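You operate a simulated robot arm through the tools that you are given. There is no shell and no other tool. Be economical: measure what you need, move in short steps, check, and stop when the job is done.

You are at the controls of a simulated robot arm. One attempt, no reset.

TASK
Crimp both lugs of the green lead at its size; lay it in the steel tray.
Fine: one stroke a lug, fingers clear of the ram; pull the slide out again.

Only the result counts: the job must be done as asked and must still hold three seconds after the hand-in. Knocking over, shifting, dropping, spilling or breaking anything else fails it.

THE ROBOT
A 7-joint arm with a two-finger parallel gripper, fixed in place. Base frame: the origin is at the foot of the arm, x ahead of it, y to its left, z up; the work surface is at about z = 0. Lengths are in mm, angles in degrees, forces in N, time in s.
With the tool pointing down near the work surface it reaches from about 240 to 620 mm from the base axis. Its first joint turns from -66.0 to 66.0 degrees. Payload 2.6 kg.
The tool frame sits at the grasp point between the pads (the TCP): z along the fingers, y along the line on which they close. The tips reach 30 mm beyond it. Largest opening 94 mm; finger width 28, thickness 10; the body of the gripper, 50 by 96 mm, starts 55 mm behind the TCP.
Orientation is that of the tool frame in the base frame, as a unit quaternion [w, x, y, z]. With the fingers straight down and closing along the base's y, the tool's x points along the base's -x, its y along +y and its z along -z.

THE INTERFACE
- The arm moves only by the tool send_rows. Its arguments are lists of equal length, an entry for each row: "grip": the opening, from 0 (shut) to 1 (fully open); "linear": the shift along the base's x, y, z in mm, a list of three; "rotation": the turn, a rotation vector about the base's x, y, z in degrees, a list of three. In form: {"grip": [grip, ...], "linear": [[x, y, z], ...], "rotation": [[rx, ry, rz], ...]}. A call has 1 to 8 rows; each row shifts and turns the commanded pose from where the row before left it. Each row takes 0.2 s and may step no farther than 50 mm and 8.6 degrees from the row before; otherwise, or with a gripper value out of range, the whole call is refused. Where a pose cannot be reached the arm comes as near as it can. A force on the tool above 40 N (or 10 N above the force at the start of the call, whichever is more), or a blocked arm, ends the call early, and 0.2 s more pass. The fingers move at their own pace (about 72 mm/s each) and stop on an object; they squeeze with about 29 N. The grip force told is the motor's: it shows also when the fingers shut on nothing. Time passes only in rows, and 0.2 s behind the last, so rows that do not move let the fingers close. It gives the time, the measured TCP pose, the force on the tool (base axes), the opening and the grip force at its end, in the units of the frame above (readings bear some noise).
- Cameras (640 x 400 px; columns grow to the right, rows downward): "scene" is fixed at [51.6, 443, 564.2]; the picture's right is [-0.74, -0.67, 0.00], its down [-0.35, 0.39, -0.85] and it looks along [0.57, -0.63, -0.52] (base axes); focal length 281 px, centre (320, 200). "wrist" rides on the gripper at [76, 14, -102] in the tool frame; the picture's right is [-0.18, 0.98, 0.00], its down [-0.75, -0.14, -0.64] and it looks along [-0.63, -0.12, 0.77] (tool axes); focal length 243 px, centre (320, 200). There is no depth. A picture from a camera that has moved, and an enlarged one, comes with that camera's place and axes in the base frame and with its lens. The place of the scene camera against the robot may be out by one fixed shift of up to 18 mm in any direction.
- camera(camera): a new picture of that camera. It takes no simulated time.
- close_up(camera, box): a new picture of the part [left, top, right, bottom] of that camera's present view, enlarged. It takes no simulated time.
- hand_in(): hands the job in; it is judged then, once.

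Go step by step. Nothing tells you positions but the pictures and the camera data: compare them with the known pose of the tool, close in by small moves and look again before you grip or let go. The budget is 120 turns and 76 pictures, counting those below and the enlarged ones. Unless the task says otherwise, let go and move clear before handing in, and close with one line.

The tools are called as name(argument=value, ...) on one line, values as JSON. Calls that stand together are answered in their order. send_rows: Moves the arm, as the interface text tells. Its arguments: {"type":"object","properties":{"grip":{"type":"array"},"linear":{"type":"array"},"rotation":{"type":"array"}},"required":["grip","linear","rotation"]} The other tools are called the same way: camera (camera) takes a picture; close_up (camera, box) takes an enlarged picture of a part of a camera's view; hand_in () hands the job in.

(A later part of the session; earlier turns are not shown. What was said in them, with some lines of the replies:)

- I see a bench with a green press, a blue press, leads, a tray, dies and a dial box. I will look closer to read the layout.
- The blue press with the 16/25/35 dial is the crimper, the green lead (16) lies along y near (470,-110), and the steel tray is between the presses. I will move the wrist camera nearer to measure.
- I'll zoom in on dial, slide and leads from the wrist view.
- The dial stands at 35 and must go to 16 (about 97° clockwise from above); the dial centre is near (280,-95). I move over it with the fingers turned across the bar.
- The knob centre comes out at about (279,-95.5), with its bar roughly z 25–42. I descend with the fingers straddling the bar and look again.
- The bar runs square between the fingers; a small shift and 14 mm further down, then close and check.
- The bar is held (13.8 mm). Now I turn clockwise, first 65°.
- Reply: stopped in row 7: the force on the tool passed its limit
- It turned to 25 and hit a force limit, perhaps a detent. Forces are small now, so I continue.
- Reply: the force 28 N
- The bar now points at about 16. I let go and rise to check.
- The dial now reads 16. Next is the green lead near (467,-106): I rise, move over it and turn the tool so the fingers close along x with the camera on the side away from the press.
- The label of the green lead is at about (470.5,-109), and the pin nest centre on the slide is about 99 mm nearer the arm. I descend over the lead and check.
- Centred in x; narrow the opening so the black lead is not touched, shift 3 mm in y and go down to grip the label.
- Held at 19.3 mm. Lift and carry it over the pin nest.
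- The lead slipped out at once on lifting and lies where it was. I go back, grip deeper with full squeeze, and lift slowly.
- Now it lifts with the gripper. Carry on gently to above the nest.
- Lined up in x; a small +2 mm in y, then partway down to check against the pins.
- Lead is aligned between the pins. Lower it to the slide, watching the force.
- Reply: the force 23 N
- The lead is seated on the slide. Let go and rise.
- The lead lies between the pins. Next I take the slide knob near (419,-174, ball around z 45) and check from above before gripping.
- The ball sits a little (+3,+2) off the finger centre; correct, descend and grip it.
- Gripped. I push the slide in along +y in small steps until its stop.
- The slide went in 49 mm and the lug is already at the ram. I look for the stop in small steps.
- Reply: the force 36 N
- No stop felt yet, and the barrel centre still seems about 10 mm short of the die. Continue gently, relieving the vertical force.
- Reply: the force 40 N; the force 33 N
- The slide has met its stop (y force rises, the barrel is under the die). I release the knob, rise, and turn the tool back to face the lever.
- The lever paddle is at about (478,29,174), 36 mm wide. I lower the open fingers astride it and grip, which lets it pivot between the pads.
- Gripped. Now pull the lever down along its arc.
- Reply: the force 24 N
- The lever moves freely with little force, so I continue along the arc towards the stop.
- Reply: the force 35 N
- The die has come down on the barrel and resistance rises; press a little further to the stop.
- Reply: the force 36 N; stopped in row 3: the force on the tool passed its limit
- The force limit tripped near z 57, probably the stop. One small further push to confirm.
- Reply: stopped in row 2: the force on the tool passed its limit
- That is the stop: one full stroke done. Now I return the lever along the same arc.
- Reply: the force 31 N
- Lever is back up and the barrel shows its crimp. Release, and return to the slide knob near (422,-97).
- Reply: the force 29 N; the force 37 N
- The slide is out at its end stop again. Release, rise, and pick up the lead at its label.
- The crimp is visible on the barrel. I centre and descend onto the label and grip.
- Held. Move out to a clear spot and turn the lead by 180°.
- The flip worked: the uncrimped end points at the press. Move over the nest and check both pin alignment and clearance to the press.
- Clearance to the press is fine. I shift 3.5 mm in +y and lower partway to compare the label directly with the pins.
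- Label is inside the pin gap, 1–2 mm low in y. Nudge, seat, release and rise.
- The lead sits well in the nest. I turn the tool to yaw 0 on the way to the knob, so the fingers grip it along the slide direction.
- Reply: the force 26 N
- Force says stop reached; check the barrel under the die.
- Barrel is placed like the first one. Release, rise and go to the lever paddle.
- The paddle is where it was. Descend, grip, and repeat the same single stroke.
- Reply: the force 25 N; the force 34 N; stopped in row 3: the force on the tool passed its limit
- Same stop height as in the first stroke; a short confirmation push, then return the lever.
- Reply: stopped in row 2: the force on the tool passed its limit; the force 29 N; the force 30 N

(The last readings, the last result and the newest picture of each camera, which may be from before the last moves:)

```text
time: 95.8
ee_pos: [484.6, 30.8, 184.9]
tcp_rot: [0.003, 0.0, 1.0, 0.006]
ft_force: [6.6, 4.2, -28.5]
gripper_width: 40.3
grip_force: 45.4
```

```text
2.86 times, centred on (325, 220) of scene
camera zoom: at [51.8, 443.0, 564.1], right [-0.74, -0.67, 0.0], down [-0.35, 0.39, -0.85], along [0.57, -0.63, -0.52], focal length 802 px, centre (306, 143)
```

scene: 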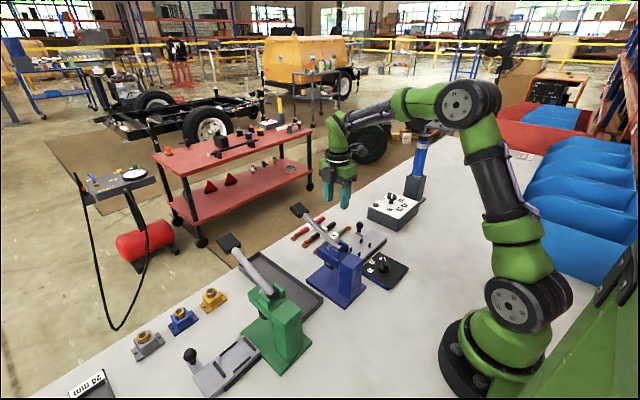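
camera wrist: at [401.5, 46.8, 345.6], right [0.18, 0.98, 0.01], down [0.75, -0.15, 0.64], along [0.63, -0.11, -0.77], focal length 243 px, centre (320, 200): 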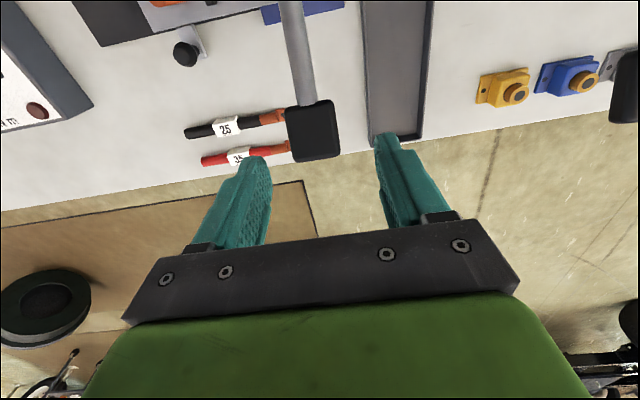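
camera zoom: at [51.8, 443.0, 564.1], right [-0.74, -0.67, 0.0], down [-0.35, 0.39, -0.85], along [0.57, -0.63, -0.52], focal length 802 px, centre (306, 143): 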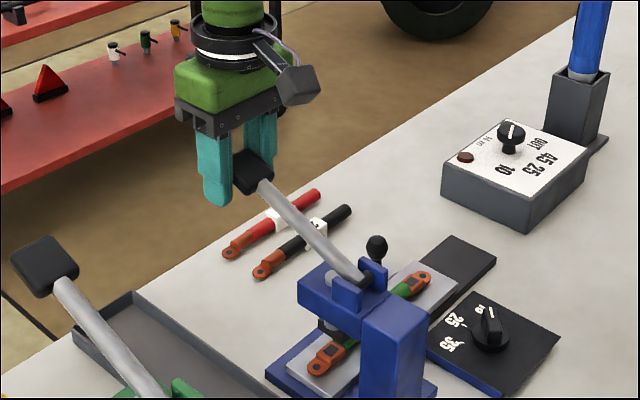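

Both lugs are crimped. Release the lever and go back to the knob to pull the slide out.

send_rows(grip=[0.5, 0.7, 0.7, 0.7, 0.7, 0.7, 0.7, 0.7], linear=[[0, 0, 0], [0, 0, 0], [0, 0, 30], [0, 0, 25], [-10, -20, 0], [-15, -35, 0], [-15, -35, 0], [-15, -30, 0]], rotation=[[0, 0, 0], [0, 0, 0], [0, 0, 0], [0, 0, 0], [0, 0.3, 0], [0, 0, 0], [0, 0, 0], [0, 0, 0]])

send_rows(grip=[0.45, 0.45, 0.45, 0.45, 0.45, 0.45], linear=[[-9, -11, -30], [0, 0, -40], [0, 0, -40], [0, 0, -20], [0, 0, -12], [0, 0, 0]], rotation=[[0, 0, 0], [0, 0, 0], [0, 0, 0], [0, 0, 0], [0, 0, 0], [0, 0, 0]])

close_up(camera="wrist", box=[220, 60, 420, 220])

```text
time: 97.6
ee_pos: [429.4, -87.8, 243.3]
tcp_rot: [0.003, -0.002, 1.0, 0.007]
ft_force: [-0.1, -0.4, -0.4]
gripper_width: 65.8
grip_force: 0.1
```

```text
time: 99.0
ee_pos: [421.5, -99.8, 99.0]
tcp_rot: [0.003, -0.002, 1.0, 0.007]
ft_force: [-0.9, -0.7, -0.2]
gripper_width: 42.3
grip_force: 0.1
```

```text
2.50 times, centred on (320, 140) of wrist
camera zoom: at [344.6, -87.2, 202.5], right [0.18, 0.98, 0.01], down [0.75, -0.15, 0.64], along [0.64, -0.11, -0.76], focal length 606 px, centre (320, 350)
```

zoom: 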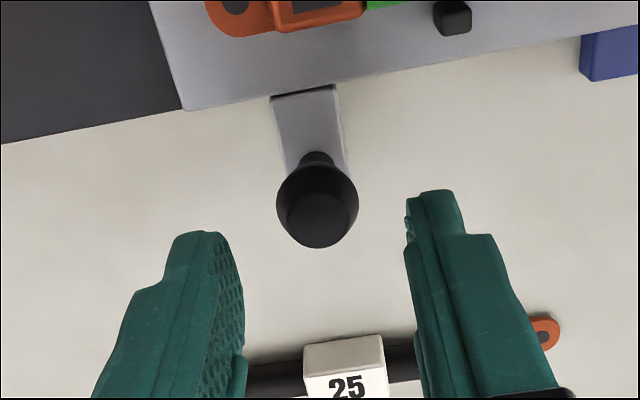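

send_rows(grip=[0.45, 0.45, 0.45, 0, 0, 0], linear=[[-1, -1, -13], [0, 0, -12], [0, 0, -11.5], [0, 0, 0], [0, 0, 0], [0, 0, 0]], rotation=[[0, 0, 0], [0, 0, 0], [0, 0, 0], [0, 0, 0], [0, 0, 0], [0, 0, 0]])

send_rows(grip=[0, 0, 0, 0, 0, 0, 0, 0], linear=[[0, -4, 0], [0, -8, 0], [0, -10, 0], [0, -10, 0], [0, -10, 0], [0, -10, 0], [0, -8, 0], [0, -6, 0]], rotation=[[0, 0, 0], [0, 0, 0], [0, 0, 0], [0, 0, 0], [0, 0, 0], [0, 0, 0], [0, 0, 0], [0, 0, 0]])

send_rows(grip=[0, 0, 0, 0, 0, 0], linear=[[0, -3, 0], [0, -3, 0], [0, -3, 0], [0, -2, 0], [0, -2, 0], [0, 0, 0]], rotation=[[0, 0, 0], [0, 0, 0], [0, 0, 0], [0, 0, 0], [0, 0, 0], [0, 0, 0]])

```text
time: 100.4
ee_pos: [419.9, -100.6, 63.6]
tcp_rot: [0.003, -0.001, 1.0, 0.006]
ft_force: [-1.9, 1.1, -1.7]
gripper_width: 21.8
grip_force: 45.1
```

```text
time: 102.2
ee_pos: [419.0, -168.4, 63.4]
tcp_rot: [0.003, -0.002, 1.0, 0.006]
ft_force: [7.6, 1.1, 2.8]
gripper_width: 21.8
grip_force: 45.0
```

```text
time: 103.5
ee_pos: [418.7, -175.2, 62.2]
tcp_rot: [0.001, -0.002, 1.0, 0.011]
ft_force: [-2.7, 2.4, 1.5]
gripper_width: 22.0
grip_force: 44.8
stopped in row 6: the force on the tool passed its limit (the readings are from after the stop); the commanded pose is now the measured one
```

Slide is fully out. Release, turn to yaw 90 and go over the lead's label.

send_rows(grip=[0.2, 0.45, 0.45, 0.45, 0.36, 0.36, 0.36, 0.36], linear=[[0, 0, 0], [0, 0, 0], [0, 0, 25], [0, 0, 35], [-10, 15, 0], [-15, 20, 0], [-15, 20, 0], [-7, 14, 0]], rotation=[[0, 0, 0], [0, 0, 0], [0, 0, 0], [0, 0, 8.18], [0, 0, 8.18], [0, 0, 8.18], [0, 0, 8.18], [0, 0, 8.18]])

send_rows(grip=[0.36, 0.36, 0.36, 0.36, 0.36, 0.36, 0.36, 0.36], linear=[[0, 0, 0], [0, 0, 0], [0, 0, 0], [0, 0, 0], [0, 0, -10], [0, 0, -15], [0, 0, -8], [0, 0, 0]], rotation=[[0, 0, 8.18], [0, 0, 8.18], [0, 0, 8.18], [0, 0, 8.18], [0, 0, 8.18], [0, 0, 8.18], [0, 0, 0], [0, 0, 0]])

close_up(camera="wrist", box=[220, 60, 420, 220])

```text
time: 105.3
ee_pos: [372.1, -108.6, 123.1]
tcp_rot: [-0.003, -0.354, 0.935, 0.01]
ft_force: [-0.4, -0.2, -0.2]
gripper_width: 33.9
grip_force: 0.0
```

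```text
time: 107.1
ee_pos: [372.8, -104.9, 89.1]
tcp_rot: [0.007, 0.709, -0.705, -0.009]
ft_force: [0.4, -0.2, 0.0]
gripper_width: 33.8
grip_force: 0.0
```

```text
2.50 times, centred on (320, 140) of wrist
camera zoom: at [361.3, -182.8, 193.1], right [-0.98, 0.18, 0.02], down [0.15, 0.75, 0.64], along [0.1, 0.63, -0.77], focal length 606 px, centre (320, 350)
```

zoom: 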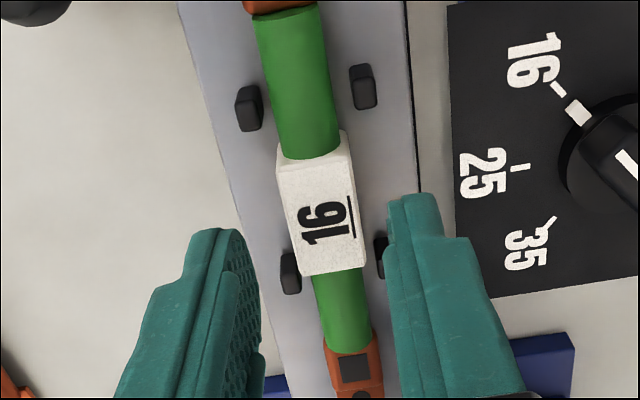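

Aligned. Descend, grip and lift slowly.

send_rows(grip=[0.36, 0.36, 0.36, 0.36, 0, 0, 0], linear=[[-1, -1, -10], [0, 0, -10], [0, 0, -10], [0, 0, -6.5], [0, 0, 0], [0, 0, 0], [0, 0, 0]], rotation=[[0, 0, 0], [0, 0, 0], [0, 0, 0], [0, 0, 0], [0, 0, 0], [0, 0, 0], [0, 0, 0]])

send_rows(grip=[0, 0, 0, 0, 0, 0, 0, 0], linear=[[0, 0, 3], [0, 0, 5], [0, 0, 8], [0, 0, 10], [0, 0, 12], [0, 0, 15], [0, 0, 15], [0, 0, 15]], rotation=[[0, 0, 0], [0, 0, 0], [0, 0, 0], [0, 0, 0], [0, 0, 0], [0, 0, 0], [0, 0, 0], [0, 0, 0]])

```text
time: 108.7
ee_pos: [372.1, -105.7, 53.9]
tcp_rot: [0.007, 0.709, -0.705, -0.009]
ft_force: [0.4, 0.0, 0.1]
gripper_width: 19.4
grip_force: 28.8
```

```text
time: 110.5
ee_pos: [369.8, -105.9, 136.0]
tcp_rot: [0.008, 0.708, -0.706, -0.009]
ft_force: [0.3, -0.8, -1.3]
gripper_width: 19.4
grip_force: 29.0
```

Held. Turn the lead along x and rise high enough to pass over the blue lever towards the tray (centre about 461,131).

send_rows(grip=[0, 0, 0, 0, 0, 0, 0, 0], linear=[[7.5, -3, 14], [7.5, -3, 14], [7.5, -3, 14], [7.5, -3, 14], [7.5, -3, 15], [7.5, -3, 15], [7.5, -3, 15], [7.5, -3, 15]], rotation=[[0, 0, 0], [0, 0, -4.2], [0, 0, -8.2], [0, 0, -8.2], [0, 0, -8.2], [0, 0, -8.2], [0, 0, -8.2], [0, 0, -8.2]])

send_rows(grip=[0, 0, 0, 0, 0, 0, 0, 0], linear=[[0, 0, 2], [0, 0, 0], [0, 0, 0], [0, 0, 0], [0, 0, 0], [3, 12, 0], [4, 22, 0], [4, 25, 0]], rotation=[[0, 0, -8.2], [0, 0, -8.2], [0, 0, -8.2], [0, 0, -8.2], [0, 0, -4], [0, 0, 0], [0, 0, 0], [0, 0, 0]])

send_rows(grip=[0, 0, 0, 0, 0, 0, 0, 0], linear=[[4, 27, 0], [4, 27, 0], [4, 27, 0], [4, 27, 0], [4, 27, 0], [1, 27, 0], [0, 25, 0], [0, 15, 0]], rotation=[[0, 0, 0], [0, 0, 0], [0, 0, 0], [0, 0, 0], [0, 0, 0], [0, 0, 0], [0, 0, 0], [0, 0, 0]])

camera(camera="wrist")

```text
time: 112.3
ee_pos: [431.7, -131.5, 253.0]
tcp_rot: [-0.003, -0.315, 0.949, 0.011]
ft_force: [-0.7, 0.7, -0.8]
gripper_width: 19.2
grip_force: 28.9
```

```text
time: 114.1
ee_pos: [443.4, -70.6, 254.5]
tcp_rot: [0.002, -0.001, 1.0, 0.011]
ft_force: [-1.0, -0.5, -1.6]
gripper_width: 19.1
grip_force: 28.8
```

```text
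time: 115.9
ee_pos: [461.7, 127.7, 254.1]
tcp_rot: [0.001, -0.001, 1.0, 0.011]
ft_force: [-0.4, -0.3, -1.7]
gripper_width: 19.3
grip_force: 29.2
```

```text
6 pictures are left
camera wrist: at [386.0, 140.5, 358.0], right [0.18, 0.98, 0.02], down [0.75, -0.15, 0.64], along [0.63, -0.1, -0.77], focal length 243 px, centre (320, 200)
```

wrist: 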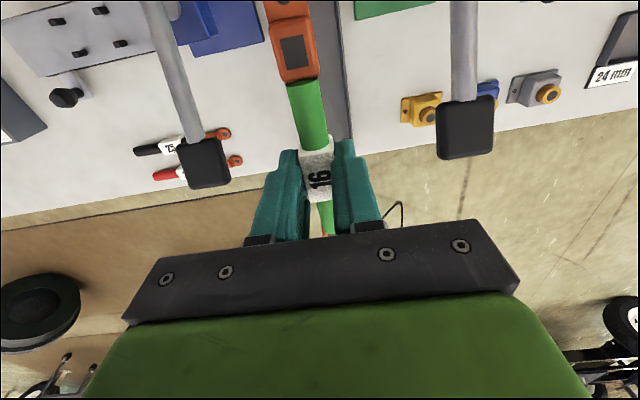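

The tray is under the lead, between the two levers with room. Descend to about z 85 and check.

send_rows(grip=[0, 0, 0, 0, 0, 0, 0, 0], linear=[[0, 1.5, -12], [0, 0, -22], [0, 0, -25], [0, 0, -25], [0, 0, -25], [0, 0, -25], [0, 0, -22], [0, 0, -12]], rotation=[[0, 0, 0], [0, 0, 0], [0, 0, 0], [0, 0, 0], [0, 0, 0], [0, 0, 0], [0, 0, 0], [0, 0, 0]])

camera(camera="wrist")

close_up(camera="scene", box=[200, 190, 350, 320])

```text
time: 117.7
ee_pos: [464.4, 129.3, 88.1]
tcp_rot: [0.0, 0.0, 1.0, 0.012]
ft_force: [0.8, -0.6, -0.8]
gripper_width: 19.2
grip_force: 29.0
```

```text
5 pictures are left
camera wrist: at [387.8, 141.8, 191.6], right [0.18, 0.98, 0.02], down [0.75, -0.16, 0.64], along [0.63, -0.1, -0.77], focal length 243 px, centre (320, 200)
```

wrist: 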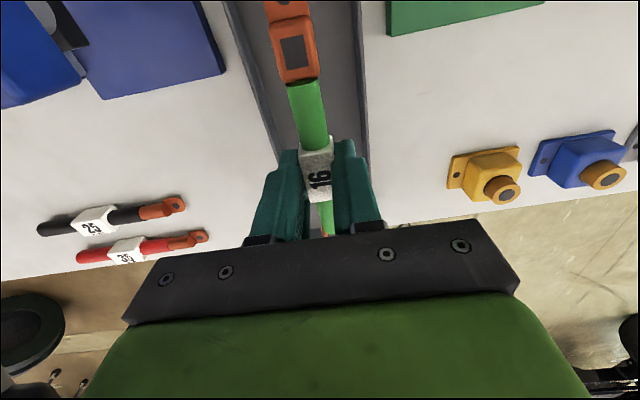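

```text
3.08 times, centred on (275, 255) of scene
camera zoom: at [51.6, 443.0, 564.2], right [-0.74, -0.67, 0.0], down [-0.35, 0.39, -0.85], along [0.57, -0.63, -0.52], focal length 864 px, centre (458, 31)
```

zoom: 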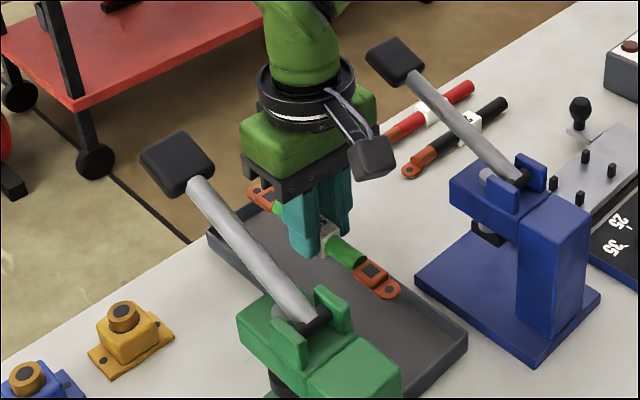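

Centred in the tray. Lower to contact, release with a narrow opening, and rise.

send_rows(grip=[0, 0, 0, 0, 0, 0, 0], linear=[[0, 0, -12], [0, 0, -14], [0, 0, -12], [0, 0, -6], [0, 0, -4], [0, 0, -3], [0, 0, 0]], rotation=[[0, 0, 0], [0, 0, 0], [0, 0, 0], [0, 0, 0], [0, 0, 0], [0, 0, 0], [0, 0, 0]])

```text
time: 119.3
ee_pos: [463.8, 132.6, 36.3]
tcp_rot: [0.002, 0.0, 1.0, 0.011]
ft_force: [-3.2, -1.6, 10.0]
gripper_width: 19.3
grip_force: 29.2
```

Contact with the tray floor (10 N). Release and rise clear.

send_rows(grip=[0.2, 0.36, 0.36, 0.36, 0.36, 0.36, 0.36, 0.36], linear=[[0, 0, 0], [0, 0, 0], [0, 0, 10], [0, 0, 25], [0, 0, 40], [0, 0, 45], [0, 0, 45], [0, 0, 45]], rotation=[[0, 0, 0], [0, 0, 0], [0, 0, 0], [0, 0, 0], [0, 0, 0], [0, 0, 0], [0, 0, 0], [0, 0, 0]])

camera(camera="scene")

close_up(camera="scene", box=[220, 190, 430, 320])

```text
time: 121.1
ee_pos: [463.1, 131.3, 244.1]
tcp_rot: [0.001, -0.001, 1.0, 0.011]
ft_force: [-1.2, -0.6, 0.1]
gripper_width: 33.8
grip_force: 0.1
```

```text
3 pictures are left
```

scene: 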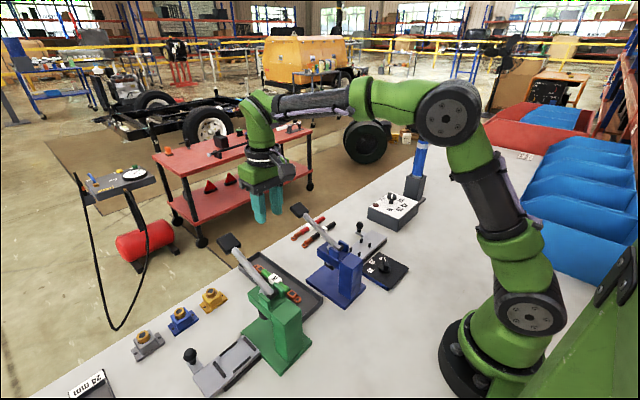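

```text
3.05 times, centred on (325, 255) of scene
camera zoom: at [51.6, 443.0, 564.2], right [-0.74, -0.67, 0.0], down [-0.35, 0.39, -0.85], along [0.57, -0.63, -0.52], focal length 856 px, centre (305, 32)
```

zoom: 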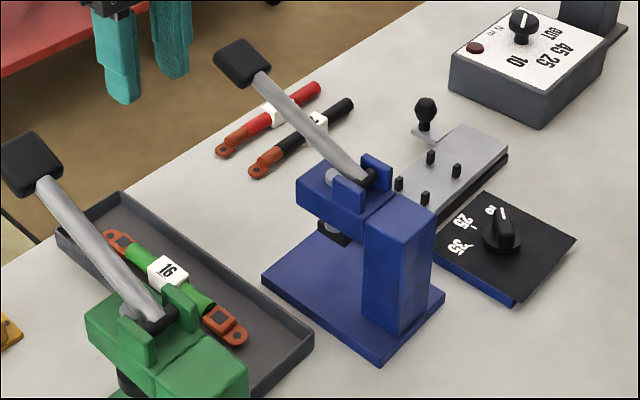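

The green lead lies flat in the steel tray with both lugs crimped. The slide is out, the lever is up and the dial is at 16, so I hand in.

hand_in()

```text
The job is handed in.
```

I crimped both lugs of the green lead at size 16, one stroke each, and laid it in the steel tray. The slide is pulled out again and the job is handed in.
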